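You operate a simulated robot arm through the tools that you are given. There is no shell and no other tool.

The job below is to be done with a simulated robot arm. You get a single attempt, and the scene is never put back.

Task
Sieve the yellow pan's dusty washers back into the yellow parts bin.
Fine: shake over the square tray; pan and sieve back, both empty; spill none; leave the other bins.

It is judged by the outcome, as a careful person would: the job done as asked, and still so three seconds after it is handed in. It fails if anything else is knocked over, pushed out of place, dropped, spilled or broken.

Robot
A 6-joint arm with a two-finger gripper, fixed in place. Base frame: the origin is at the foot of the arm, x ahead of it, y to its left, z up; the work surface is at about z = 760. Lengths are in mm, angles in degrees, forces in N, time in s.
With the tool pointing down near the work surface it reaches from about 360 to 860 mm from the base axis. Its first joint turns from -166.0 to 166.0 degrees. Payload 2.45 kg.
Tool frame: the origin (TCP) lies between the finger pads and is the grasp point; the fingertips stand 20 mm ahead of it; z points along the fingers, y is the line along which they close. Largest opening 140 mm; the body of the gripper starts 168 mm behind the TCP.
Orientation is that of the tool frame in the base frame, as [roll, pitch, yaw] about the fixed x, y, z axes, in that order (R = Rz(yaw) Ry(pitch) Rx(roll)). With the fingers straight down and closing along the base's y, the tool's x points along the base's -x, its y along +y and its z along -z.

Tools
- The arm moves only by the tool move_arm. Its argument "series" is a list of rows, each a list of 7 numbers: the gripper command, from -1 (shut) to 1 (fully open), values between in proportion, then the shift along the tool's x, y, z in units of 20 mm (1.0 is 20 mm), then the turn, a rotation vector about the tool's x, y, z in units of 4 degrees (1.0 is 4 degrees). In form: [[grip, x, y, z, wx, wy, wz], ...]. A call has 1 to 20 rows; each row shifts and turns the commanded pose from where the row before left it, along the tool's axes as they then stand. A call with a number of a shift or a turn outside -1 to 1 is refused whole. A row lasts 0.2 s, in which the tool goes at most 50 mm and 8.6 degrees; a call with a longer step from one row to the next is refused whole, and so is a gripper value outside its range. A pose out of reach is approached as far as the arm can. The call stops where the force on the tool passes 40 N (or 10 N more than at its start, if that is more) or the arm is blocked; 0.2 s more then pass. Each finger travels about 45 mm/s and halts on what it meets, pressing with about 34 N; the grip force reading is that of the motor and also rises with nothing between the fingers. The clock runs only during rows and for 0.2 s after the last one: add rows that do not move to give the fingers time. It gives the time, the measured TCP pose, the force on the tool (base axes), the opening and the grip force at its end, in the units of the frame above (readings bear some noise), with the torque about the TCP (base axes, N m) and any sound that the robot's microphone picked up.
- Cameras (640 x 400 px; columns grow to the right, rows downward): "scene" is fixed at [394.6, -661.6, 1510.4]; the picture's right is [0.73, -0.68, 0.00], its down [-0.54, -0.58, -0.61] and it looks along [0.42, 0.45, -0.79] (base axes); focal length 247 px, centre (320, 200). "wrist" rides on the gripper at [78, 11, -209] in the tool frame; the picture's right is [-0.14, 0.99, 0.00], its down [-0.92, -0.13, -0.37] and it looks along [-0.36, -0.05, 0.93] (tool axes); focal length 280 px, centre (320, 200). There is no depth. A picture from a camera that has moved, and an enlarged one, comes with that camera's place and axes in the base frame and with its lens. The place of the scene camera against the robot may be out by one fixed shift of up to 25 mm in any direction.
- capture(camera): a new picture of that camera. It takes no simulated time.
- lift_body(by): slides the trunk up (or, below 0, down) by that many mm; the arm rides with it, the base frame stays. It gives what a move gives, with no picture.
- close_up(camera, box): a new picture of the part [left, top, right, bottom] of that camera's present view, enlarged. It takes no simulated time.
- sign_off(): hands the job in; it is judged then, once.

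Places have to be worked out from the pictures, the camera data and where the tool is seen. Open the gripper and draw the arm clear of the work before you hand the job in, unless the task says otherwise.

The tools are called after "Request:" as name(argument=value, ...) on one line, values as JSON. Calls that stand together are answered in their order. move_arm: Moves the arm, as the interface text tells. Its arguments: {"type":"object","properties":{"series":{"type":"array"}},"required":["series"]} The other tools are called the same way: lift_body (by) slides the trunk up or down; capture (camera) takes a picture; close_up (camera, box) takes an enlarged picture of a part of a camera's view; sign_off () hands the job in.

At the start:

```text
time_s: 0.0
tool_pos: [626.8, -103.7, 1175.5]
tcp_rot: [-180.0, 0.0, 180.0]
force: [0.0, -0.6, 0.3]
wrist_torque: [0.01, -0.01, -0.01]
gripper_width: 139.9
gripper_force: 0.2
trunk travel left (down, up): [-75.0, 155.0]
```

scene: 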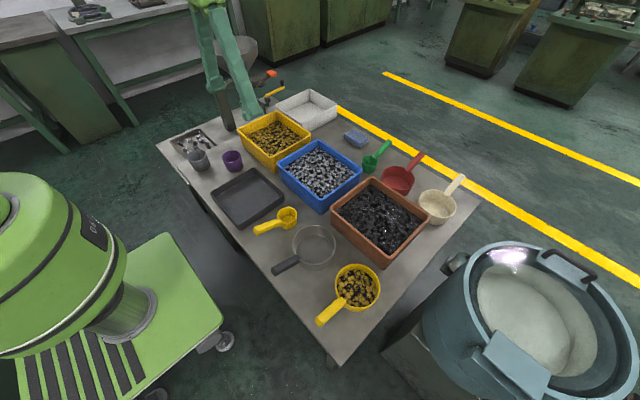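
wrist: 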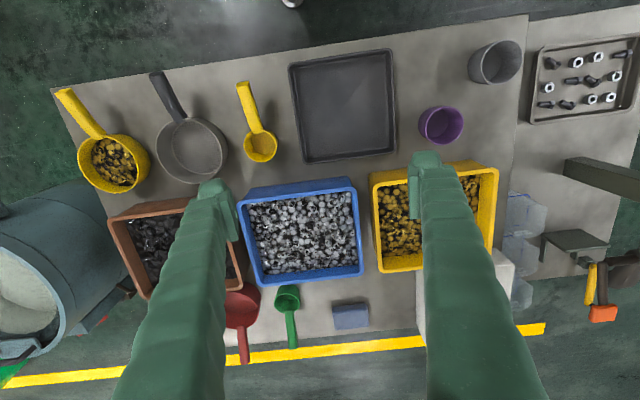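

I'll study the scene first: close-ups of the yellow pan, the sieve, the tray and the yellow bin from both cameras.

Request:
close_up(camera="scene", box=[250, 190, 410, 340])

Request:
close_up(camera="scene", box=[150, 80, 350, 240])

Request:
close_up(camera="wrist", box=[40, 60, 290, 216])

Request:
close_up(camera="wrist", box=[270, 30, 520, 186])

```text
2.67 times, centred on (330, 265) of scene
camera zoom: at [394.6, -661.6, 1510.4], right [0.73, -0.68, 0.0], down [-0.54, -0.58, -0.61], along [0.42, 0.45, -0.79], focal length 659 px, centre (293, 27)
```

zoom: 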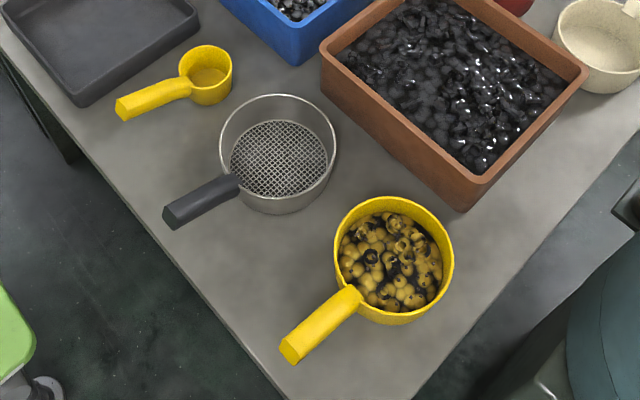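

```text
2.50 times, centred on (250, 160) of scene
camera zoom: at [394.6, -661.6, 1510.4], right [0.73, -0.68, 0.0], down [-0.54, -0.58, -0.61], along [0.42, 0.45, -0.79], focal length 618 px, centre (495, 300)
```

zoom: 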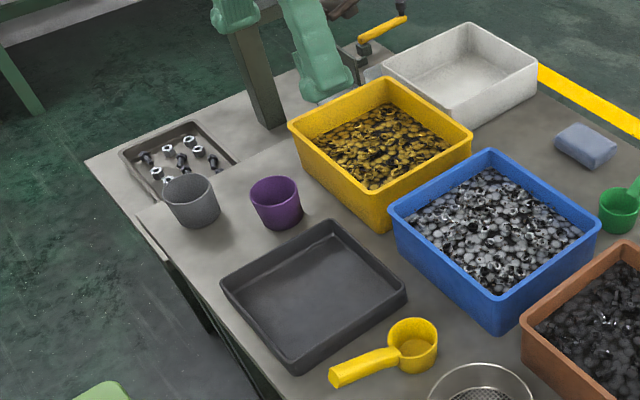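

```text
2.56 times, centred on (165, 138) of wrist
camera zoom: at [549.3, -92.0, 1384.5], right [0.14, 0.99, 0.0], down [0.92, -0.13, 0.37], along [0.36, -0.05, -0.93], focal length 718 px, centre (717, 359)
```

zoom: 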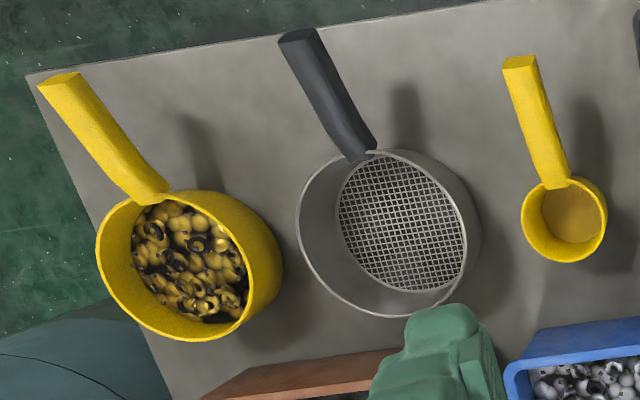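

```text
2.56 times, centred on (395, 108) of wrist
camera zoom: at [549.3, -92.0, 1384.5], right [0.14, 0.99, 0.0], down [0.92, -0.13, 0.37], along [0.36, -0.05, -0.93], focal length 718 px, centre (128, 436)
```

zoom: 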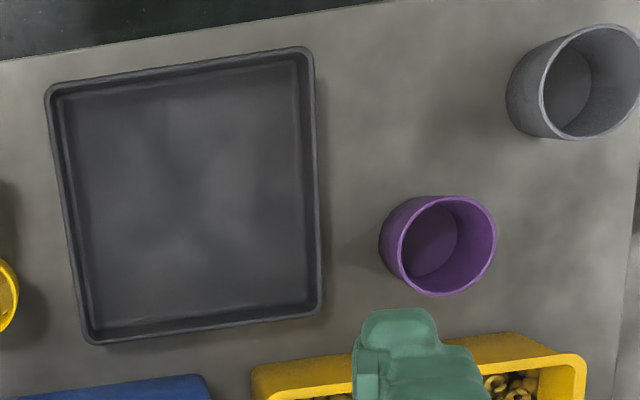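

The pan (yellow, about 120 mm across) sits near (630,-550), the sieve near (625,-375), the tray about (593,-48) and the yellow bin left of it. I move the wrist camera over the pan and sieve for a second viewpoint, keeping well above everything.

Request:
move_arm(series=[[1, 0.186, -0.99, 0.347, 0, 0, 0], [1, 0.186, -0.99, 0.347, 0, 0, 0], [1, 0.186, -0.99, 0.347, 0, 0, 0], [1, 0.186, -0.99, 0.347, 0, 0, 0], [1, 0.186, -0.99, 0.347, 0, 0, 0], [1, 0.186, -0.99, 0.347, 0, 0, 0], [1, 0.186, -0.99, 0.347, 0, 0, 0], [1, 0.186, -0.99, 0.347, 0, 0, 0], [1, 0.186, -0.99, 0.347, 0, 0, 0], [1, 0.186, -0.99, 0.347, 0, 0, 0], [1, 0.186, -0.99, 0.347, 0, 0, 0], [1, 0.186, -0.99, 0.347, 0, 0, 0], [1, 0.186, -0.99, 0.347, 0, 0, 0], [1, 0.186, -0.99, 0.347, 0, 0, 0], [1, 0.186, -0.99, 0.347, 0, 0, 0], [1, 0.186, -0.99, 0.347, 0, 0, 0], [1, 0.186, -0.99, 0.347, 0, 0, 0], [1, 0.186, -0.99, 0.347, 0, 0, 0]])

Request:
capture(camera="wrist")

Request:
capture(camera="scene")

```text
time_s: 3.8
tool_pos: [559.6, -460.8, 1051.4]
tcp_rot: [180.0, 0.0, 180.0]
force: [0.8, 0.4, 0.2]
wrist_torque: [0.0, -0.01, 0.01]
gripper_width: 140.0
gripper_force: 0.0
trunk travel left (down, up): [-75.0, 155.0]
```

```text
taken
camera wrist: at [482.4, -449.1, 1259.8], right [0.14, 0.99, 0.0], down [0.92, -0.13, 0.37], along [0.36, -0.05, -0.93], focal length 280 px, centre (320, 200)
```

wrist: 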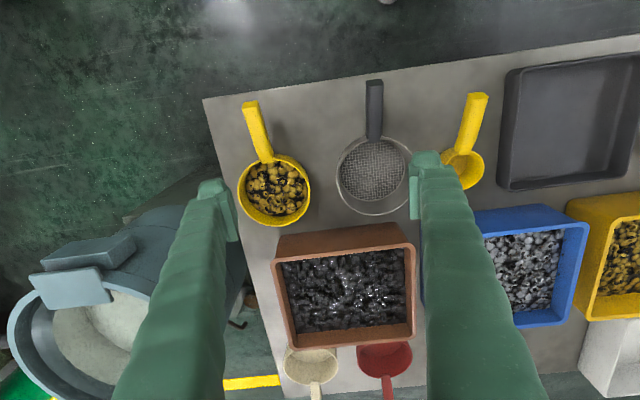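

```text
taken
```

scene: 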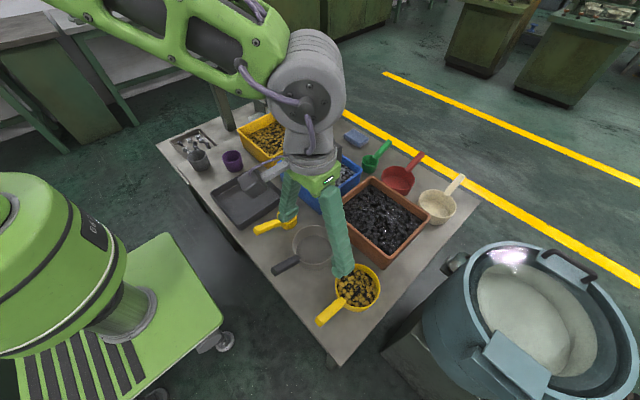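

The camera now looks almost straight down on both vessels; I enlarge to measure them.

Request:
close_up(camera="wrist", box=[200, 70, 440, 240])

Request:
close_up(camera="wrist", box=[230, 90, 330, 240])

Request:
close_up(camera="wrist", box=[325, 70, 425, 220])

```text
2.35 times, centred on (320, 155) of wrist
camera zoom: at [482.4, -449.1, 1259.8], right [0.14, 0.99, 0.0], down [0.92, -0.13, 0.37], along [0.36, -0.05, -0.93], focal length 660 px, centre (320, 306)
```

zoom: 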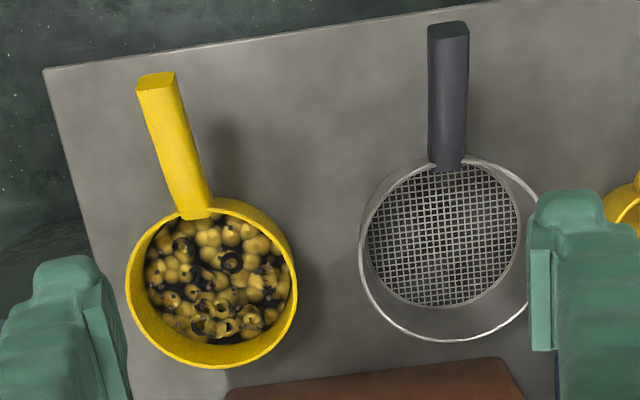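

```text
2.67 times, centred on (280, 165) of wrist
camera zoom: at [482.4, -449.1, 1259.8], right [0.14, 0.99, 0.0], down [0.92, -0.13, 0.37], along [0.36, -0.05, -0.93], focal length 748 px, centre (427, 293)
```

zoom: 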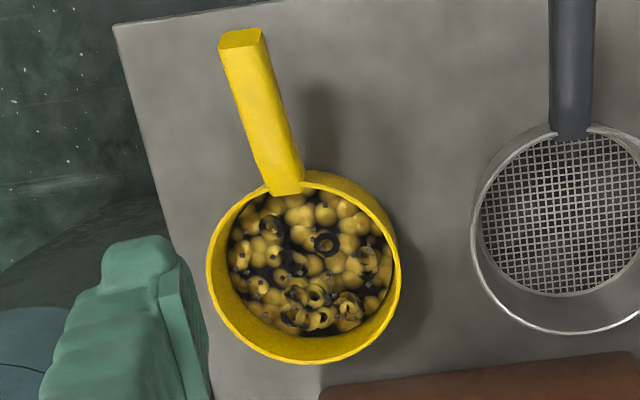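

```text
2.67 times, centred on (375, 145) of wrist
camera zoom: at [482.4, -449.1, 1259.8], right [0.14, 0.99, 0.0], down [0.92, -0.13, 0.37], along [0.36, -0.05, -0.93], focal length 748 px, centre (173, 347)
```

zoom: 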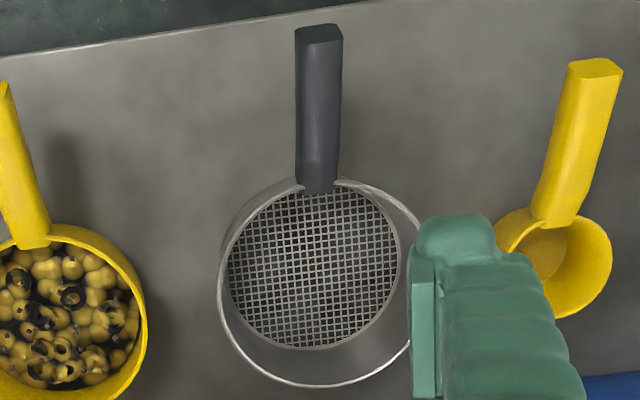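

The handles of both vessels point along -x and rise at about 23°, from roughly (566, y, 806) to (485, y, 842), with pan y ≈ -549 and sieve y ≈ -373. I go lower and nearer to see the handle cross-sections and refine heights.

Request:
move_arm(series=[[1, 0.6, 0, 0.9, 0, 0, 0], [1, 0.6, 0, 0.9, 0, 0, 0], [1, 0.6, 0, 0.9, 0, 0, 0], [1, 0.6, 0, 0.9, 0, 0, 0], [1, 0.6, 0, 0.9, 0, 0, 0], [1, 0.6, 0, 0.9, 0, 0, 0], [1, 0.6, 0, 0.9, 0, 0, 0]])

Request:
capture(camera="wrist")

Request:
close_up(camera="wrist", box=[190, 100, 290, 200])

Request:
close_up(camera="wrist", box=[350, 80, 450, 180])

```text
time_s: 5.4
tool_pos: [474.9, -462.0, 925.3]
tcp_rot: [180.0, 0.0, 179.9]
force: [-0.2, 0.8, -0.3]
wrist_torque: [0.0, -0.01, -0.02]
gripper_width: 140.0
gripper_force: 0.0
trunk travel left (down, up): [-75.0, 155.0]
```

```text
taken
camera wrist: at [397.6, -449.2, 1133.4], right [0.14, 0.99, 0.0], down [0.92, -0.13, 0.37], along [0.37, -0.05, -0.93], focal length 280 px, centre (320, 200)
```

wrist: 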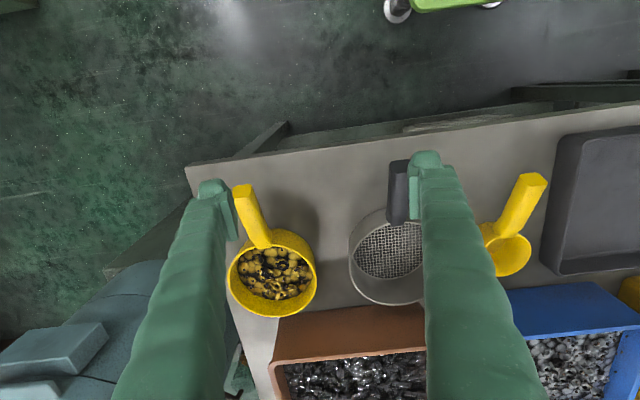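

```text
4.00 times, centred on (240, 150) of wrist
camera zoom: at [397.6, -449.2, 1133.4], right [0.14, 0.99, 0.0], down [0.92, -0.13, 0.37], along [0.37, -0.05, -0.93], focal length 1122 px, centre (640, 400)
```

zoom: 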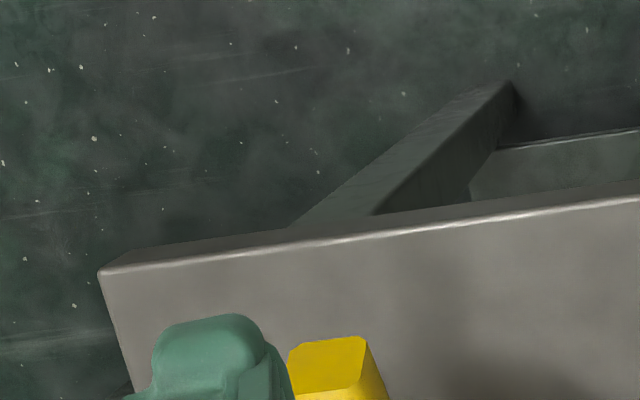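

```text
4.00 times, centred on (400, 130) of wrist
camera zoom: at [397.6, -449.2, 1133.4], right [0.14, 0.99, 0.0], down [0.92, -0.13, 0.37], along [0.37, -0.05, -0.93], focal length 1122 px, centre (0, 480)
```

zoom: 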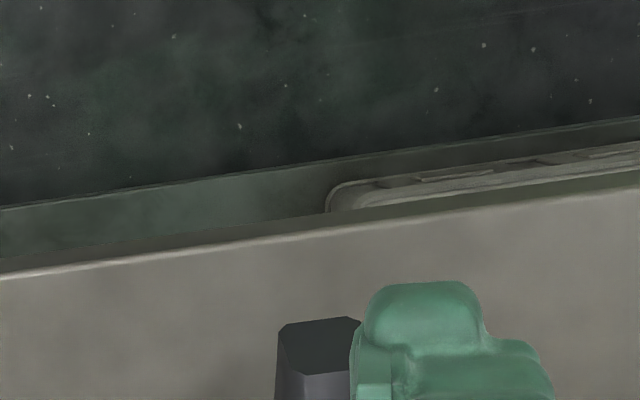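

The handles look like chamfered bars; I enlarge both for the section and position.

Request:
close_up(camera="wrist", box=[215, 175, 335, 325])

Request:
close_up(camera="wrist", box=[340, 150, 430, 310])

Request:
close_up(camera="wrist", box=[470, 160, 560, 290])

```text
2.67 times, centred on (275, 250) of wrist
camera zoom: at [397.6, -449.2, 1133.4], right [0.14, 0.99, 0.0], down [0.92, -0.13, 0.37], along [0.37, -0.05, -0.93], focal length 748 px, centre (440, 67)
```

zoom: 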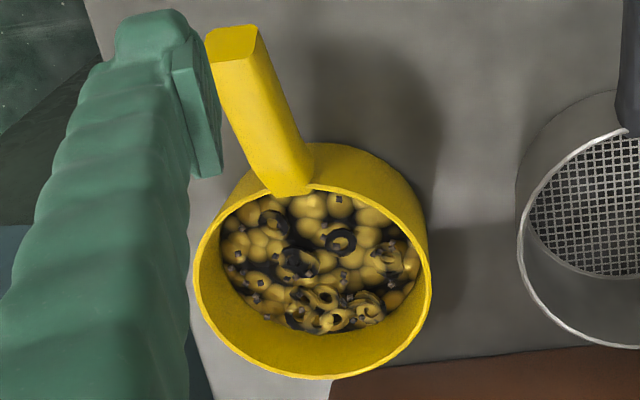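

```text
2.50 times, centred on (385, 230) of wrist
camera zoom: at [397.6, -449.2, 1133.4], right [0.14, 0.99, 0.0], down [0.92, -0.13, 0.37], along [0.37, -0.05, -0.93], focal length 701 px, centre (158, 125)
```

zoom: 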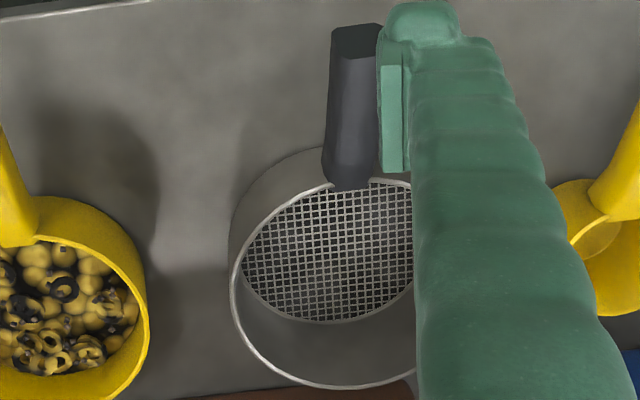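

```text
3.08 times, centred on (515, 225) of wrist
camera zoom: at [397.6, -449.2, 1133.4], right [0.14, 0.99, 0.0], down [0.92, -0.13, 0.37], along [0.37, -0.05, -0.93], focal length 863 px, centre (-280, 123)
```

zoom: 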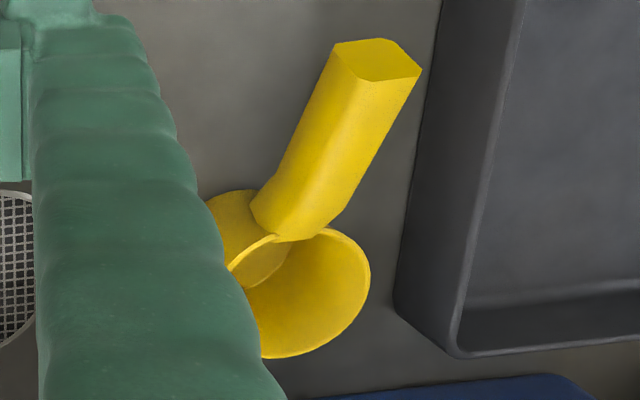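

The handles are chamfered bars with upright flat sides, so I plan to grip them with fingers closing horizontally and pour over the front lip. Before touching anything I'll test in free air which wrist orientations the arm can reach, rising above the tray first.

Request:
move_arm(series=[[1, -0.2, 0.9, -0.94, 0, 0, 0], [1, -0.2, 0.9, -0.94, 0, 0, 0], [1, -0.2, 0.9, -0.94, 0, 0, 0], [1, -0.2, 0.9, -0.94, 0, 0, 0], [1, -0.2, 0.9, -0.94, 0, 0, 0], [1, -0.2, 0.9, -0.94, 0, 0, 0], [1, -0.2, 0.9, -0.94, 0, 0, 0], [1, -0.2, 0.9, -0.94, 0, 0, 0], [1, -0.2, 0.9, -0.94, 0, 0, 0], [1, -0.2, 0.9, -0.94, 0, 0, 0], [1, -0.2, 0.9, -0.94, 0, 0, 0], [1, -0.2, 0.9, -0.94, 0, 0, 0], [1, -0.2, 0.9, 0, 0, 0, 0], [1, -0.2, 0.9, 0, 0, 0, 0], [1, -0.2, 0.9, 0, 0, 0, 0], [1, -0.2, 0.9, 0, 0, 0, 0], [1, -0.2, 0.9, 0, 0, 0, 0], [1, -0.2, 0.9, 0, 0, 0, 0], [1, -0.2, 0.9, 0, 0, 0, 0], [1, -0.2, 0.9, 0, 0, 0, 0]])

Request:
move_arm(series=[[1, 0, 0, 0, 0, 0, -1], [1, 0, 0, 0, 0, 0, -1], [1, 0, 0, 0, 0, 0, -1], [1, 0, 0, 0, 0, 0, -1], [1, 0, 0, 0, 0, 0, -1], [1, 0, 0, 0, 0, 0, -1], [1, 0, 0, 0, 0, 0, -1], [1, 0, 0, 0, 0, 0, -1], [1, 0, 0, 0, 0, 0, -1], [1, 0, 0, 0, 0, 0, -1], [1, 0, 0, 0, 0, 0, -1], [1, 0, 0, 0, 0, 0, -1], [1, 0, 0, 0, 0, 0, -1], [1, 0, 0, 0, 0, 0, -1], [1, 0, 0, 0, 0, 0, -1], [1, 0, 0, 0, 0, 0, -1], [1, 0, 0, 0, 0, 0, -1], [1, 0, 0, 0, 0, 0, -1], [1, 0, 0, 0, 0, 0, -1], [1, 0, 0, 0, 0, 0, -1]])

Request:
capture(camera="scene")

Request:
capture(camera="wrist")

```text
time_s: 9.6
tool_pos: [554.9, -100.8, 1151.3]
tcp_rot: [180.0, 0.0, -180.0]
force: [0.6, -0.3, -0.4]
wrist_torque: [-0.04, -0.01, 0.01]
gripper_width: 140.0
gripper_force: 0.1
trunk travel left (down, up): [-75.0, 155.0]
```

```text
time_s: 13.8
tool_pos: [555.0, -100.9, 1150.3]
tcp_rot: [180.0, 0.0, -100.1]
force: [-1.3, -0.4, 0.7]
wrist_torque: [0.01, -0.03, 0.0]
gripper_width: 140.0
gripper_force: 0.0
trunk travel left (down, up): [-75.0, 155.0]
```

```text
taken
```

scene: 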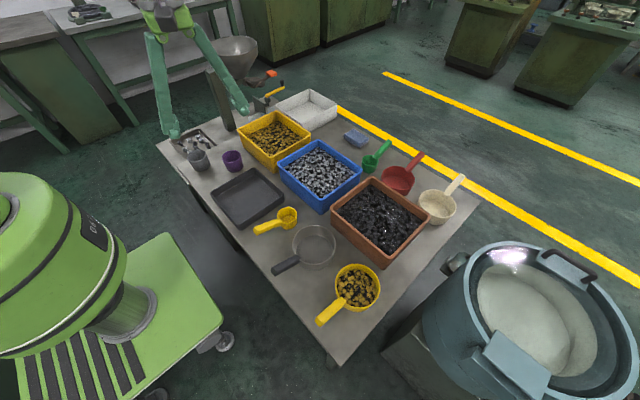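

```text
taken
camera wrist: at [532.7, -174.3, 1359.9], right [-0.95, 0.31, 0.0], down [0.29, 0.88, 0.37], along [0.11, 0.35, -0.93], focal length 280 px, centre (320, 200)
```

wrist: 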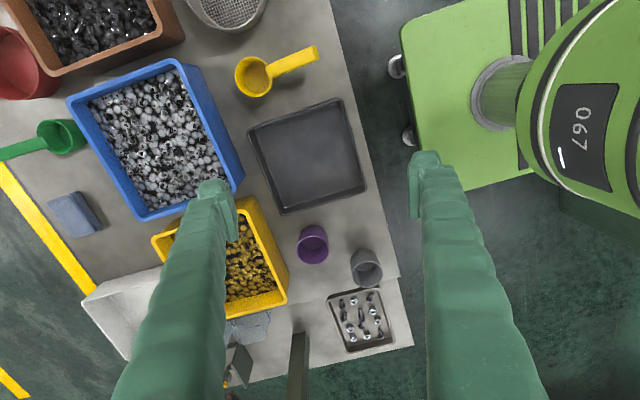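

An 80° yaw works. I continue turning in the same sense to find the limit.

Request:
move_arm(series=[[1, 0, 0, 0, 0, 0, -1], [1, 0, 0, 0, 0, 0, -1], [1, 0, 0, 0, 0, 0, -1], [1, 0, 0, 0, 0, 0, -1], [1, 0, 0, 0, 0, 0, -1], [1, 0, 0, 0, 0, 0, -1], [1, 0, 0, 0, 0, 0, -1], [1, 0, 0, 0, 0, 0, -1], [1, 0, 0, 0, 0, 0, -1], [1, 0, 0, 0, 0, 0, -1], [1, 0, 0, 0, 0, 0, -1], [1, 0, 0, 0, 0, 0, -1], [1, 0, 0, 0, 0, 0, -1], [1, 0, 0, 0, 0, 0, -1], [1, 0, 0, 0, 0, 0, -1], [1, 0, 0, 0, 0, 0, -1], [1, 0, 0, 0, 0, 0, -1], [1, 0, 0, 0, 0, 0, -1], [1, 0, 0, 0, 0, 0, -1], [1, 0, 0, 0, 0, 0, -1]])

```text
time_s: 18.0
tool_pos: [555.5, -99.6, 1152.1]
tcp_rot: [-180.0, 0.0, -20.0]
force: [0.0, 0.5, -0.7]
wrist_torque: [0.02, 0.05, -0.02]
gripper_width: 140.1
gripper_force: 0.0
trunk travel left (down, up): [-75.0, 155.0]
```

A yaw of 160° is also fine. Now I test the forward pour tilt here: 80° about the closing axis so the tool points outward.

Request:
move_arm(series=[[1, 0, 0, 0, 0, 1, 0], [1, 0, 0, 0, 0, 1, 0], [1, 0, 0, 0, 0, 1, 0], [1, 0, 0, 0, 0, 1, 0], [1, 0, 0, 0, 0, 1, 0], [1, 0, 0, 0, 0, 1, 0], [1, 0, 0, 0, 0, 1, 0], [1, 0, 0, 0, 0, 1, 0], [1, 0, 0, 0, 0, 1, 0], [1, 0, 0, 0, 0, 1, 0], [1, 0, 0, 0, 0, 1, 0], [1, 0, 0, 0, 0, 1, 0], [1, 0, 0, 0, 0, 1, 0], [1, 0, 0, 0, 0, 1, 0], [1, 0, 0, 0, 0, 1, 0], [1, 0, 0, 0, 0, 1, 0], [1, 0, 0, 0, 0, 1, 0], [1, 0, 0, 0, 0, 1, 0], [1, 0, 0, 0, 0, 1, 0], [1, 0, 0, 0, 0, 1, 0]])

Request:
capture(camera="scene")

Request:
capture(camera="wrist")

```text
time_s: 22.2
tool_pos: [644.5, -129.6, 1176.5]
tcp_rot: [171.7, -67.0, -14.9]
force: [-0.6, -0.1, 0.2]
wrist_torque: [0.01, -0.02, -0.02]
gripper_width: 140.0
gripper_force: 0.0
out of reach, approached as far as the arm can: row 9, 10, 11, 12, 13, 14, 15, 16, 17, 18, 19, 20
trunk travel left (down, up): [-75.0, 155.0]
```

```text
taken
```

scene: 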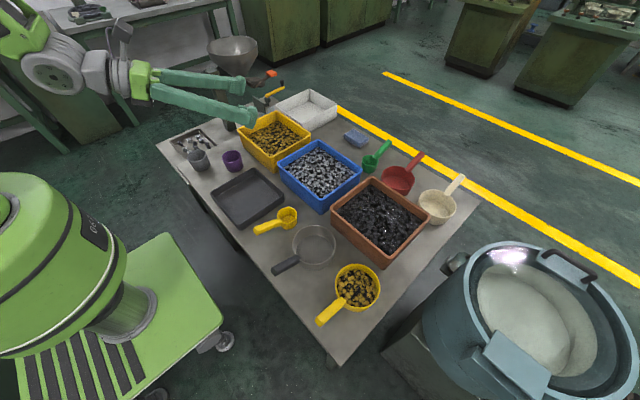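

```text
taken
camera wrist: at [495.7, -67.9, 1330.0], right [-0.43, -0.9, -0.07], down [-0.61, 0.35, -0.71], along [0.66, -0.26, -0.7], focal length 280 px, centre (320, 200)
```

wrist: 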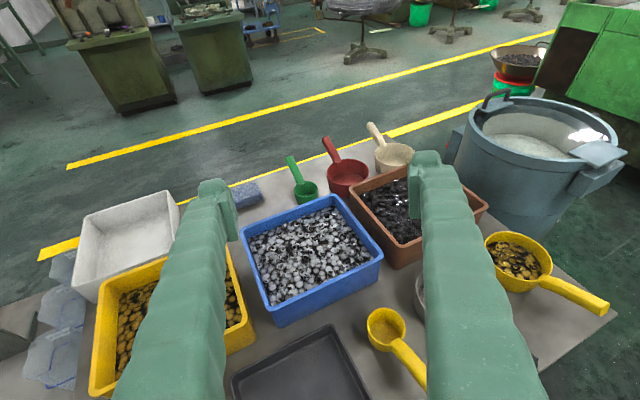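

As expected the outward-pointing pose is unreachable this near the base. I shift the command outward by about 160 mm to see where it becomes reachable (bin-pour distance).

Request:
move_arm(series=[[1, 0.13, -0.27, 0.74, 0, 0, 0], [1, 0.13, -0.27, 0.74, 0, 0, 0], [1, 0.13, -0.27, 0.74, 0, 0, 0], [1, 0.13, -0.27, 0.74, 0, 0, 0], [1, 0.13, -0.27, 0.74, 0, 0, 0], [1, 0.13, -0.27, 0.74, 0, 0, 0], [1, 0.13, -0.27, 0.74, 0, 0, 0], [1, 0.13, -0.27, 0.74, 0, 0, 0], [1, 0.13, -0.27, 0.74, 0, 0, 0], [1, 0.13, -0.27, 0.74, 0, 0, 0]])

Request:
capture(camera="scene")

```text
time_s: 24.4
tool_pos: [799.6, -137.2, 1139.4]
tcp_rot: [171.6, -66.9, -15.0]
force: [0.0, 0.0, 1.1]
wrist_torque: [-0.01, -0.02, 0.02]
gripper_width: 139.9
gripper_force: 0.1
trunk travel left (down, up): [-75.0, 155.0]
```

```text
taken
```

scene: 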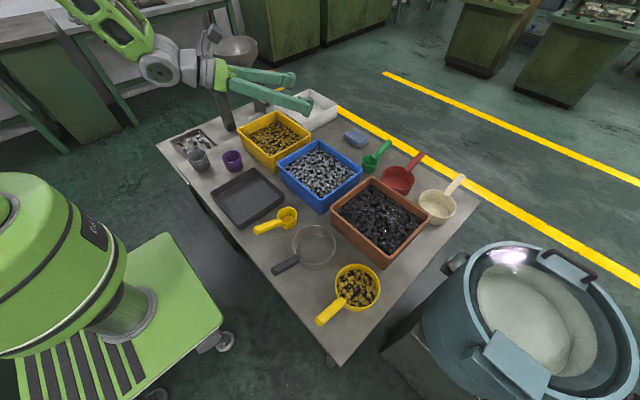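

Here it is reachable with the tool 67° up from vertical. I turn further to see if it gets to 90°, at a grip distance closer to what the bin pour needs.

Request:
move_arm(series=[[1, 0, 0, 0, 0, 1, 0], [1, 0, 0, 0, 0, 1, 0], [1, 0, 0, 0, 0, 1, 0], [1, 0, 0, 0, 0, 1, 0], [1, 0, 0, 0, 0, 1, 0], [1, 0, 0, 0, 0, 1, 0]])

Request:
move_arm(series=[[1, 0, 0, -0.8, 0, 0, 0], [1, 0, 0, -0.8, 0, 0, 0], [1, 0, 0, -0.8, 0, 0, 0], [1, 0, 0, -0.8, 0, 0, 0], [1, 0, 0, -0.8, 0, 0, 0]])

```text
time_s: 25.8
tool_pos: [800.4, -137.0, 1140.0]
tcp_rot: [69.4, -86.6, 88.1]
force: [-0.6, 0.8, 0.2]
wrist_torque: [0.01, 0.0, -0.03]
gripper_width: 139.9
gripper_force: 0.0
trunk travel left (down, up): [-75.0, 155.0]
```

```text
time_s: 27.0
tool_pos: [725.0, -106.6, 1138.9]
tcp_rot: [71.0, -86.5, 86.6]
force: [0.2, -0.4, -0.1]
wrist_torque: [0.0, -0.02, -0.02]
gripper_width: 140.2
gripper_force: 0.1
trunk travel left (down, up): [-75.0, 155.0]
```

Horizontal works at 730 mm radius. I check it still does at the lower pouring height (~980).

Request:
move_arm(series=[[1, -1, 0, 0, 0, 0, 0], [1, -1, 0, 0, 0, 0, 0], [1, -1, 0, 0, 0, 0, 0], [1, -1, 0, 0, 0, 0, 0], [1, -1, 0, 0, 0, 0, 0], [1, -1, 0, 0, 0, 0, 0], [1, -1, 0, 0, 0, 0, 0], [1, -1, 0, 0, 0, 0, 0]])

Request:
capture(camera="scene")

Request:
capture(camera="wrist")

```text
time_s: 28.8
tool_pos: [725.8, -115.7, 978.3]
tcp_rot: [70.4, -86.6, 87.2]
force: [-0.5, -0.3, -0.4]
wrist_torque: [-0.01, -0.01, 0.01]
gripper_width: 139.9
gripper_force: 0.0
trunk travel left (down, up): [-75.0, 155.0]
```

```text
taken
```

scene: 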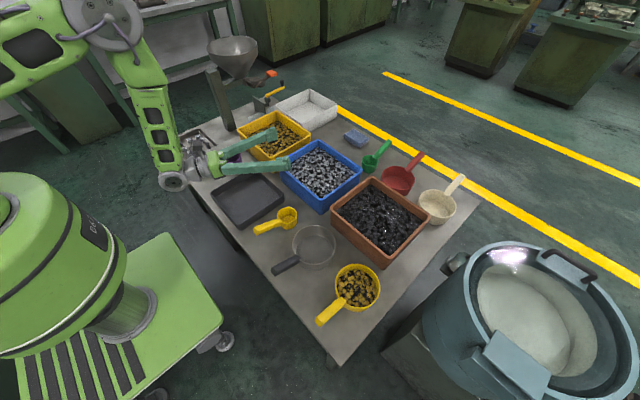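

```text
taken
camera wrist: at [530.5, -40.3, 1052.9], right [-0.38, -0.92, -0.08], down [-0.29, 0.2, -0.93], along [0.88, -0.33, -0.35], focal length 280 px, centre (320, 200)
```

wrist: 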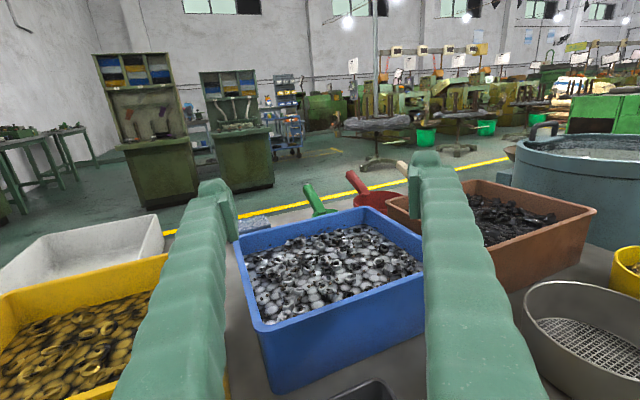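

All fine at z≈980. Now I test the orientation for the pour at the tray: turning about vertical so the pan would face about azimuth 110°, then shifting over the tray area at height.

Request:
move_arm(series=[[1, 1, 0, 0, 0, 0, 0], [1, 1, 0, 0, 0, 0, 0], [1, 0, 0, 0, -1, 0, 0], [1, 0, 0, 0, -1, 0, 0], [1, 0, 0, 0, -1, 0, 0], [1, 0, 0, 0, -1, 0, 0], [1, 0, 0, 0, -1, 0, 0], [1, 0, 0, 0, -1, 0, 0], [1, 0, 0, 0, -1, 0, 0], [1, 0, 0, 0, -1, 0, 0], [1, 0, 0, 0, -1, 0, 0], [1, 0, 0, 0, -1, 0, 0], [1, 0, 0, 0, -1, 0, 0], [1, 0, 0, 0, -1, 0, 0]])

Request:
move_arm(series=[[1, 0, 0.51, -0.99, 0, 0, 0], [1, 0, 0.51, -0.99, 0, 0, 0], [1, 0, 0.51, -0.99, 0, 0, 0], [1, 0, 0.51, -0.99, 0, 0, 0], [1, 0, 0.51, -0.99, 0, 0, 0], [1, 0, 0.51, -0.99, 0, 0, 0], [1, 0, 0.51, -0.99, 0, 0, 0], [1, 0, 0.51, -0.99, 0, 0, 0], [1, 0, 0.51, -0.99, 0, 0, 0], [1, 0, 0.51, -0.99, 0, 0, 0]])

Request:
capture(camera="scene")

Request:
capture(camera="wrist")

```text
time_s: 31.8
tool_pos: [724.9, -113.1, 1018.5]
tcp_rot: [22.8, -86.6, 86.7]
force: [-0.4, 0.1, 1.2]
wrist_torque: [0.0, 0.01, 0.02]
gripper_width: 140.1
gripper_force: 0.0
trunk travel left (down, up): [-75.0, 155.0]
```

```text
time_s: 34.0
tool_pos: [564.6, 38.9, 1010.1]
tcp_rot: [22.7, -86.7, 86.6]
force: [-0.1, 1.0, -0.5]
wrist_torque: [0.0, -0.01, 0.0]
gripper_width: 139.9
gripper_force: 0.1
trunk travel left (down, up): [-75.0, 155.0]
```

```text
taken
```

scene: 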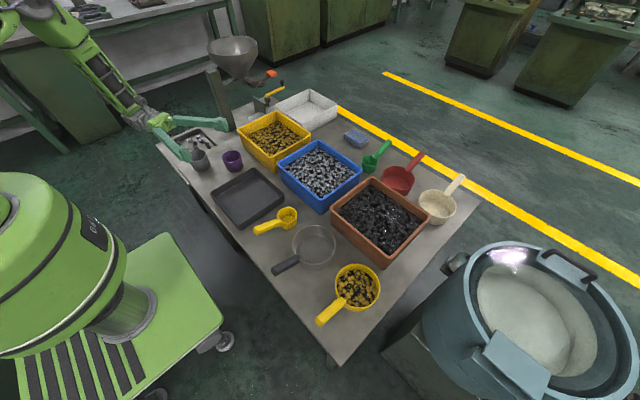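

```text
taken
camera wrist: at [485.2, 236.6, 1076.4], right [-0.93, -0.34, -0.11], down [-0.01, 0.33, -0.94], along [0.36, -0.88, -0.31], focal length 280 px, centre (320, 200)
```

wrist: 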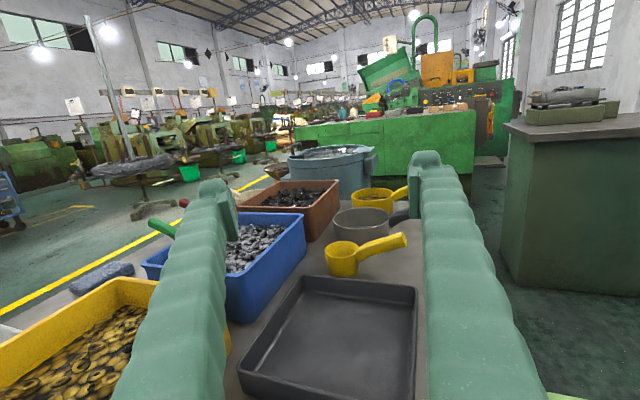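

Excellent, the tray pour orientation is reachable too. From this low side-on view I enlarge the pan, sieve and tray to pin down their heights.

Request:
close_up(camera="wrist", box=[320, 170, 420, 250])

Request:
close_up(camera="wrist", box=[220, 250, 430, 400])

```text
5.00 times, centred on (370, 210) of wrist
camera zoom: at [485.2, 236.6, 1076.4], right [-0.93, -0.34, -0.11], down [-0.01, 0.33, -0.94], along [0.36, -0.88, -0.31], focal length 1402 px, centre (70, 150)
```

zoom: 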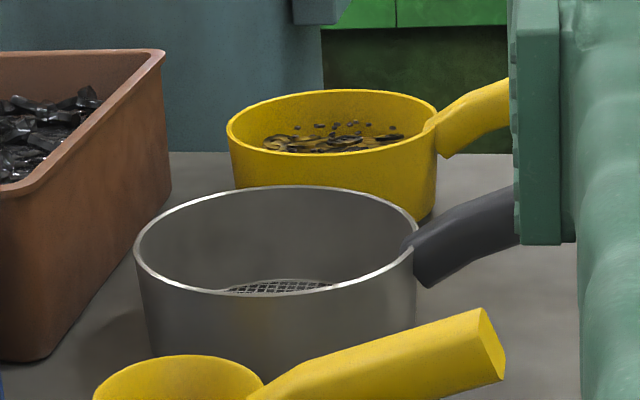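

```text
2.67 times, centred on (325, 325) of wrist
camera zoom: at [485.2, 236.6, 1076.4], right [-0.93, -0.34, -0.11], down [-0.01, 0.33, -0.94], along [0.36, -0.88, -0.31], focal length 748 px, centre (307, -133)
```

zoom: 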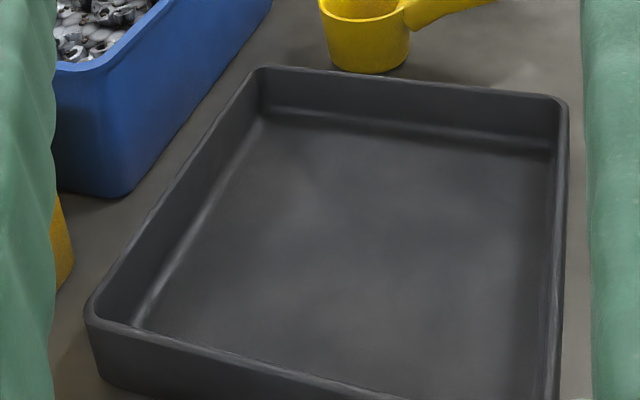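

The level view shows rims at z≈815-819, handle axis around z≈824 at x≈530, and tray walls about 30 mm high. I now dry-run the end pose of the bin pour (facing about azimuth 120°, grip near (735,150,1010)).

Request:
move_arm(series=[[1, 0, 0, 0, 0.9, 0, 0], [1, 0, 0, 0, 0.9, 0, 0], [1, 0, 0, 0, 0.9, 0, 0], [1, 0, -0.93, -0.06, 0, 0, 0], [1, 0, -0.93, -0.06, 0, 0, 0], [1, 0, -0.93, -0.06, 0, 0, 0], [1, 0, -0.93, -0.06, 0, 0, 0], [1, 0, -0.93, -0.06, 0, 0, 0], [1, 0, -0.93, -0.06, 0, 0, 0], [1, 0, -0.93, -0.06, 0, 0, 0], [1, 0, -0.93, -0.06, 0, 0, 0], [1, 0, -0.93, -0.06, 0, 0, 0], [1, 0, -0.93, -0.06, 0, 0, 0], [1, 0, -0.93, -0.06, 0, 0, 0]])

Request:
capture(camera="scene")

Request:
capture(camera="wrist")

```text
time_s: 37.0
tool_pos: [733.9, 151.8, 1001.7]
tcp_rot: [34.0, -86.5, 86.3]
force: [-0.6, -1.2, 0.2]
wrist_torque: [0.01, 0.0, 0.0]
gripper_width: 139.9
gripper_force: 0.1
trunk travel left (down, up): [-75.0, 155.0]
```

```text
taken
```

scene: 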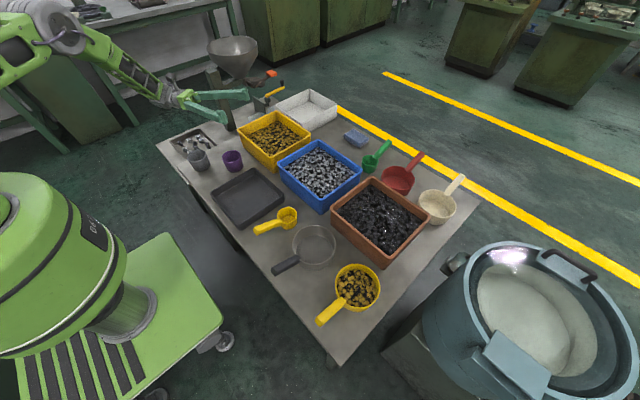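

```text
taken
camera wrist: at [620.0, 332.6, 1070.5], right [-0.86, -0.51, -0.1], down [-0.08, 0.33, -0.94], along [0.51, -0.8, -0.32], focal length 280 px, centre (320, 200)
```

wrist: 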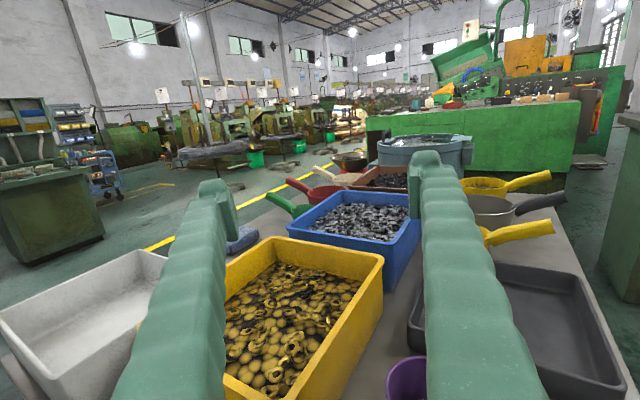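

The bin pour end pose is reachable with a good view. I enlarge the yellow bin to locate its rim and contents.

Request:
close_up(camera="wrist", box=[200, 220, 420, 400])

Request:
close_up(camera="scene", box=[150, 60, 350, 190])

```text
2.22 times, centred on (310, 310) of wrist
camera zoom: at [620.0, 332.6, 1070.5], right [-0.86, -0.51, -0.1], down [-0.08, 0.33, -0.94], along [0.51, -0.8, -0.32], focal length 623 px, centre (342, -44)
```

zoom: 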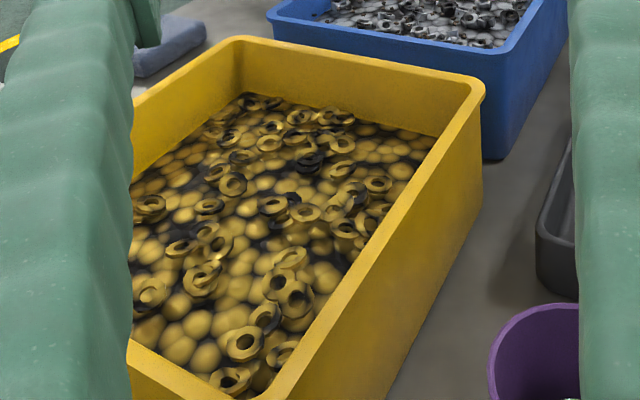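

```text
3.08 times, centred on (250, 125) of scene
camera zoom: at [394.6, -661.6, 1510.4], right [0.73, -0.68, 0.0], down [-0.54, -0.58, -0.61], along [0.42, 0.45, -0.79], focal length 760 px, centre (535, 431)
```

zoom: 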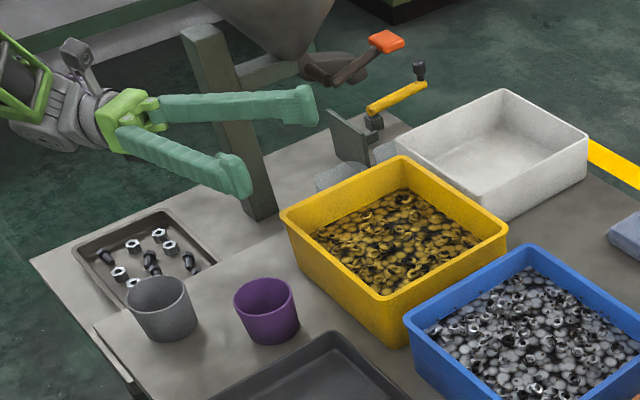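

The bin's washers lie about 25 mm below its rim. Now I check the start of that bin pour: tool vertical with the grip out at about (830,-12,990).

Request:
move_arm(series=[[1, 0, 0, 0, 0, -1, 0], [1, 0, 0, 0, 0, -1, 0], [1, 0, 0, 0, 0, -1, 0], [1, 0, 0, 0, 0, -1, 0], [1, 0, 0, 0, 0, -1, 0], [1, 0, 0, 0, 0, -1, 0], [1, 0, 0, 0, 0, -1, 0], [1, 0, 0, 0, 0, -1, 0], [1, 0, 0, 0, 0, -1, 0], [1, 0, 0, 0, 0, -1, 0], [1, 0, 0, 0, 0, -1, 0], [1, 0, 0, 0, 0, -1, 0], [1, 0, 0, 0, 0, -1, 0], [1, 0, 0, 0, 0, -1, 0], [1, 0, 0, 0, 0, -1, 0], [1, 0, 0, 0, 0, -1, 0], [1, 0, 0, 0, 0, -1, 0], [1, 0, 0, 0, 0, -1, 0], [1, 0, 0, 0, 0, -1, 0], [1, 0, 0, 0, 0, -1, 0]])

Request:
move_arm(series=[[1, 0, 0, 0, 0, -1, 0], [1, 0, 0, 0, 0, -1, 0], [1, 0, 0, 0, 0, -1.0, 0], [1, 0, 0, 0, 0, 0, 0]])

Request:
capture(camera="wrist")

```text
time_s: 41.2
tool_pos: [734.2, 153.2, 1003.9]
tcp_rot: [178.0, -12.8, -59.3]
force: [-1.0, -0.6, 0.1]
wrist_torque: [-0.02, 0.02, 0.02]
gripper_width: 140.0
gripper_force: 0.1
trunk travel left (down, up): [-75.0, 155.0]
```

```text
time_s: 42.2
tool_pos: [733.8, 153.0, 1002.9]
tcp_rot: [178.1, -0.8, -59.7]
force: [-0.3, 0.5, 0.6]
wrist_torque: [0.02, -0.04, 0.0]
gripper_width: 140.0
gripper_force: 0.0
trunk travel left (down, up): [-75.0, 155.0]
```

```text
taken
camera wrist: at [769.1, 86.7, 1212.4], right [-0.92, -0.38, 0.03], down [-0.35, 0.87, 0.35], along [-0.16, 0.31, -0.94], focal length 280 px, centre (320, 200)
```

wrist: 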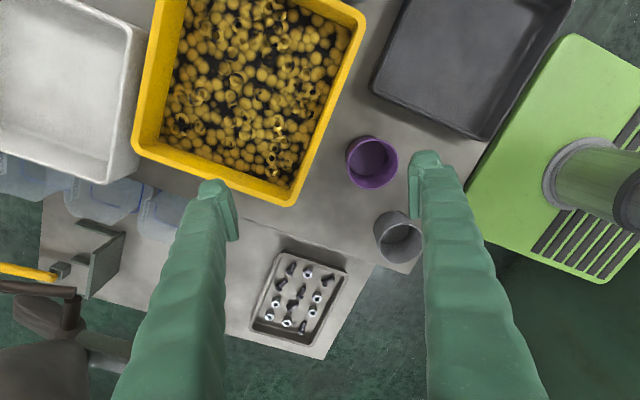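

Now I can refine the bin: x about 740-950, y about -14 to 228, centre near (845,107). I test the vertical-tool start pose at about (840,-7).

Request:
move_arm(series=[[1, 0.958, -0.05, 0.065, 0, 0, 0], [1, 0.958, -0.05, 0.065, 0, 0, 0], [1, 0.958, -0.05, 0.065, 0, 0, 0], [1, 0.958, -0.05, 0.065, 0, 0, 0], [1, 0.958, -0.05, 0.065, 0, 0, 0], [1, 0.958, -0.05, 0.065, 0, 0, 0], [1, 0.958, -0.05, 0.065, 0, 0, 0], [1, 0.958, -0.05, 0.065, 0, 0, 0], [1, 0.958, -0.05, 0.065, 0, 0, 0], [1, 0.958, -0.05, 0.065, 0, 0, 0]])

Request:
capture(camera="wrist")

```text
time_s: 44.4
tool_pos: [839.1, -10.3, 991.0]
tcp_rot: [178.1, -0.8, -59.8]
force: [1.0, 0.8, 0.3]
wrist_torque: [0.02, 0.01, 0.01]
gripper_width: 139.9
gripper_force: 0.1
trunk travel left (down, up): [-75.0, 155.0]
```

```text
taken
camera wrist: at [874.8, -74.7, 1201.7], right [-0.92, -0.38, 0.03], down [-0.35, 0.87, 0.35], along [-0.16, 0.31, -0.94], focal length 280 px, centre (320, 200)
```

wrist: 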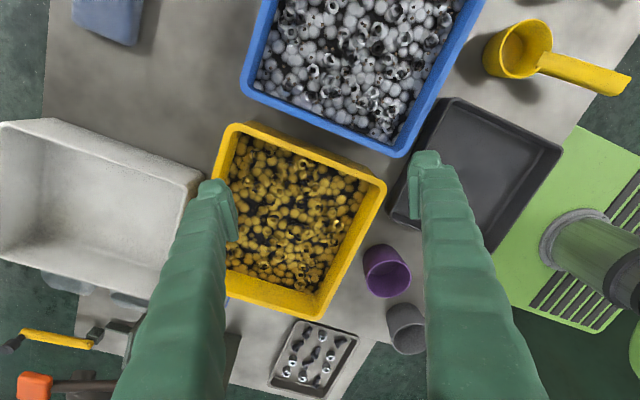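

Reachable. I enlarge this view to fix the bin's rim corners and the tray more precisely.

Request:
close_up(camera="wrist", box=[200, 110, 400, 330])

Request:
close_up(camera="wrist", box=[380, 10, 640, 250])

```text
1.82 times, centred on (300, 220) of wrist
camera zoom: at [874.8, -74.7, 1201.7], right [-0.92, -0.38, 0.03], down [-0.35, 0.87, 0.35], along [-0.16, 0.31, -0.94], focal length 510 px, centre (356, 164)
```

zoom: 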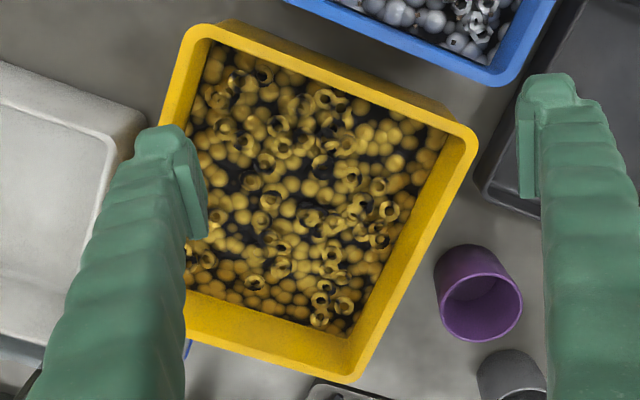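

```text
1.67 times, centred on (510, 130) of wrist
camera zoom: at [874.8, -74.7, 1201.7], right [-0.92, -0.38, 0.03], down [-0.35, 0.87, 0.35], along [-0.16, 0.31, -0.94], focal length 467 px, centre (3, 317)
```

zoom: 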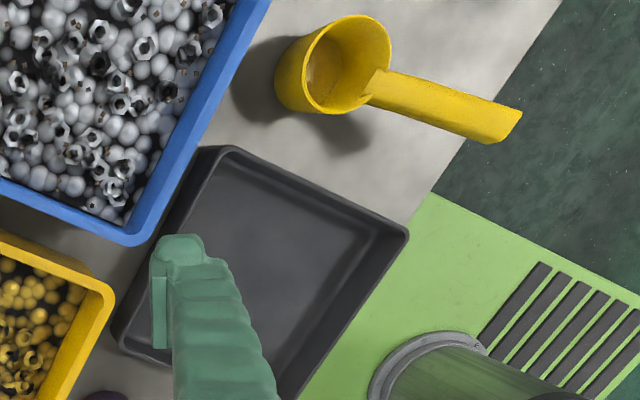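

Bin rim confirmed near x 741-956, y -8 to 232. I now rotate the tool back to its normal heading and then go to the sieve.

Request:
move_arm(series=[[1, 0, 0, -0.2, 0, 0, 1], [1, 0, 0, -0.2, 0, 0, 1], [1, 0, 0, -0.2, 0, 0, 1], [1, 0, 0, -0.2, 0, 0, 1], [1, 0, 0, -0.2, 0, 0, 1], [1, 0, 0, -0.2, 0, 0, 1], [1, 0, 0, -0.2, 0, 0, 1], [1, 0, 0, -0.2, 0, 0, 1], [1, 0, 0, -0.2, 0, 0, 1], [1, 0, 0, -0.2, 0, 0, 1], [1, 0, 0, 0, 0, 0, 1], [1, 0, 0, 0, 0, 0, 1], [1, 0, 0, 0, 0, 0, 1], [1, 0, 0, 0, 0, 0, 1], [1, 0, 0, 0, 0, 0, 1], [1, 0, 0, 0, 0, 0, 1], [1, 0, 0, 0, 0, 0, 1], [1, 0, 0, 0, 0, 0, 1], [1, 0, 0, 0, 0, 0, 1], [1, 0, 0, 0, 0, 0, 1]])

Request:
move_arm(series=[[1, 0, 0, 0, 0, 0, 1], [1, 0, 0, 0, 0, 0, 1], [1, 0, 0, 0, 0, 0, 1], [1, 0, 0, 0, 0, 0, 1], [1, 0, 0, 0, 0, 0, 1], [1, 0, 0, 0, 0, 0, 1], [1, 0, 0, 0, 0, 0, 1], [1, 0, 0, 0, 0, 0, 1], [1, 0, 0, 0, 0, 0, 1], [1, 0, 0, 0, 0, 0, 1], [1, 0, 0, 0, 0, 0, 0]])

```text
time_s: 48.6
tool_pos: [840.0, -6.0, 1032.6]
tcp_rot: [-179.6, -2.0, -139.9]
force: [0.3, 0.6, -0.1]
wrist_torque: [-0.01, 0.0, 0.02]
gripper_width: 140.0
gripper_force: 0.1
trunk travel left (down, up): [-75.0, 155.0]
```

```text
time_s: 51.0
tool_pos: [839.3, -6.8, 1030.7]
tcp_rot: [-178.3, -1.2, -179.9]
force: [-0.1, 0.4, -0.1]
wrist_torque: [0.0, 0.01, 0.01]
gripper_width: 140.1
gripper_force: 0.1
trunk travel left (down, up): [-75.0, 155.0]
```

I remove the small residual tilt and travel to above the sieve handle.

Request:
move_arm(series=[[1, 0.773, -0.915, 0.175, -0.425, -0.3, 0], [1, 0.773, -0.915, 0.175, 0, 0, 0], [1, 0.773, -0.915, 0.175, 0, 0, 0], [1, 0.773, -0.915, 0.175, 0, 0, 0], [1, 0.773, -0.915, 0.175, 0, 0, 0], [1, 0.773, -0.915, 0.175, 0, 0, 0], [1, 0.773, -0.915, 0.175, 0, 0, 0], [1, 0.773, -0.915, 0.175, 0, 0, 0], [1, 0.773, -0.915, 0.175, 0, 0, 0], [1, 0.773, -0.915, 0.175, 0, 0, 0], [1, 0.773, -0.915, 0.175, 0, 0, 0], [1, 0.773, -0.915, 0.175, 0, 0, 0], [1, 0.773, -0.915, 0.175, 0, 0, 0], [1, 0.773, -0.915, 0.175, 0, 0, 0], [1, 0.773, -0.915, 0.175, 0, 0, 0], [1, 0.773, -0.915, 0.175, 0, 0, 0], [1, 0.773, -0.915, 0.175, 0, 0, 0], [1, 0.773, -0.915, 0.175, 0, 0, 0], [1, 0.773, -0.915, 0.175, 0, 0, 0], [1, 0.773, -0.915, 0.175, 0, 0, 0]])

Request:
capture(camera="wrist")

Request:
close_up(camera="wrist", box=[230, 90, 420, 290])

```text
time_s: 55.2
tool_pos: [530.6, -375.0, 963.5]
tcp_rot: [179.9, -0.1, -179.7]
force: [-0.7, -0.5, 0.1]
wrist_torque: [0.04, 0.01, -0.03]
gripper_width: 140.0
gripper_force: 0.1
trunk travel left (down, up): [-75.0, 155.0]
```

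```text
taken
camera wrist: at [453.7, -363.3, 1171.9], right [0.13, 0.99, 0.0], down [0.92, -0.12, 0.37], along [0.37, -0.05, -0.93], focal length 280 px, centre (320, 200)
```

wrist: 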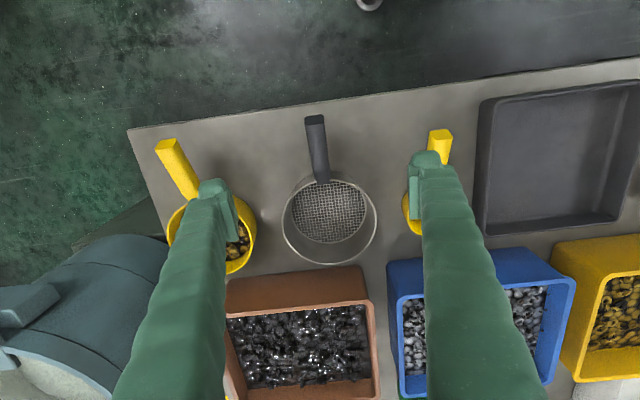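

```text
2.00 times, centred on (325, 190) of wrist
camera zoom: at [453.7, -363.3, 1171.9], right [0.13, 0.99, 0.0], down [0.92, -0.12, 0.37], along [0.37, -0.05, -0.93], focal length 561 px, centre (310, 220)
```

zoom: 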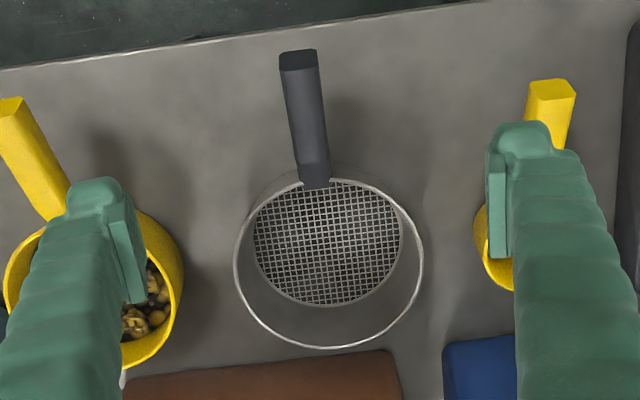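

The sieve handle is centred under the tool (y≈-374.7, axis through about (528, 824)). I back off toward the robot and lean the tool 36° forward for the grasp approach.

Request:
move_arm(series=[[1, 0.616, 0.003, 0.586, 0, 0, 0], [1, 0.616, 0.003, 0.586, 0, 0, 0], [1, 0.616, 0.003, 0.586, 0, 0, 0], [1, 0.616, 0.003, 0.586, 0, 0, 0], [1, 0.616, 0.003, 0.586, 0, 0, 0], [1, 0, 0, 0, 0, -1, 0], [1, 0, 0, 0, 0, -1, 0], [1, 0, 0, 0, 0, -1, 0], [1, 0, 0, 0, 0, -1, 0], [1, 0, 0, 0, 0, -1, 0], [1, 0, 0, 0, 0, -1, 0], [1, 0, 0, 0, 0, -1, 0], [1, 0, 0, 0, 0, -1, 0], [1, 0, 0, 0, 0, -1, 0], [1, 0, 0, 0, 0, 0, 0]])

Request:
capture(camera="wrist")

Request:
capture(camera="scene")

```text
time_s: 58.4
tool_pos: [469.1, -374.5, 904.6]
tcp_rot: [-179.9, 35.9, -179.8]
force: [0.1, -0.3, -0.2]
wrist_torque: [0.0, 0.04, 0.01]
gripper_width: 139.9
gripper_force: 0.2
trunk travel left (down, up): [-75.0, 155.0]
```

```text
taken
camera wrist: at [284.3, -363.4, 1027.7], right [0.11, 0.99, 0.08], down [0.53, -0.13, 0.84], along [0.84, -0.05, -0.54], focal length 280 px, centre (320, 200)
```

wrist: 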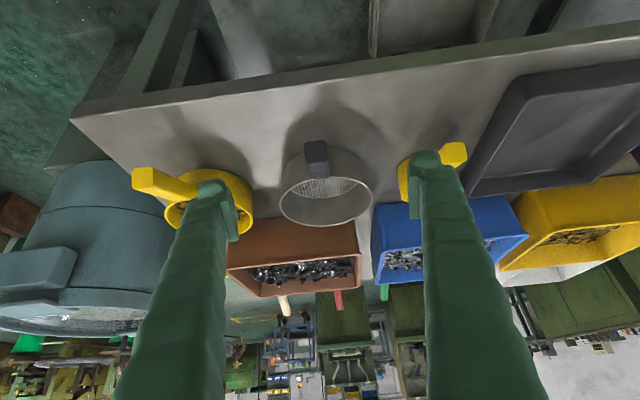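

```text
taken
```

scene: 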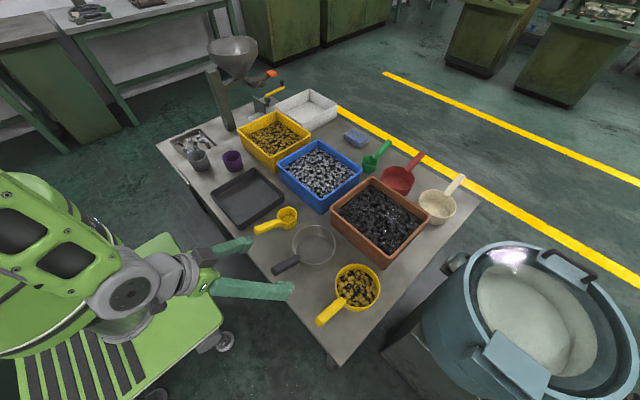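

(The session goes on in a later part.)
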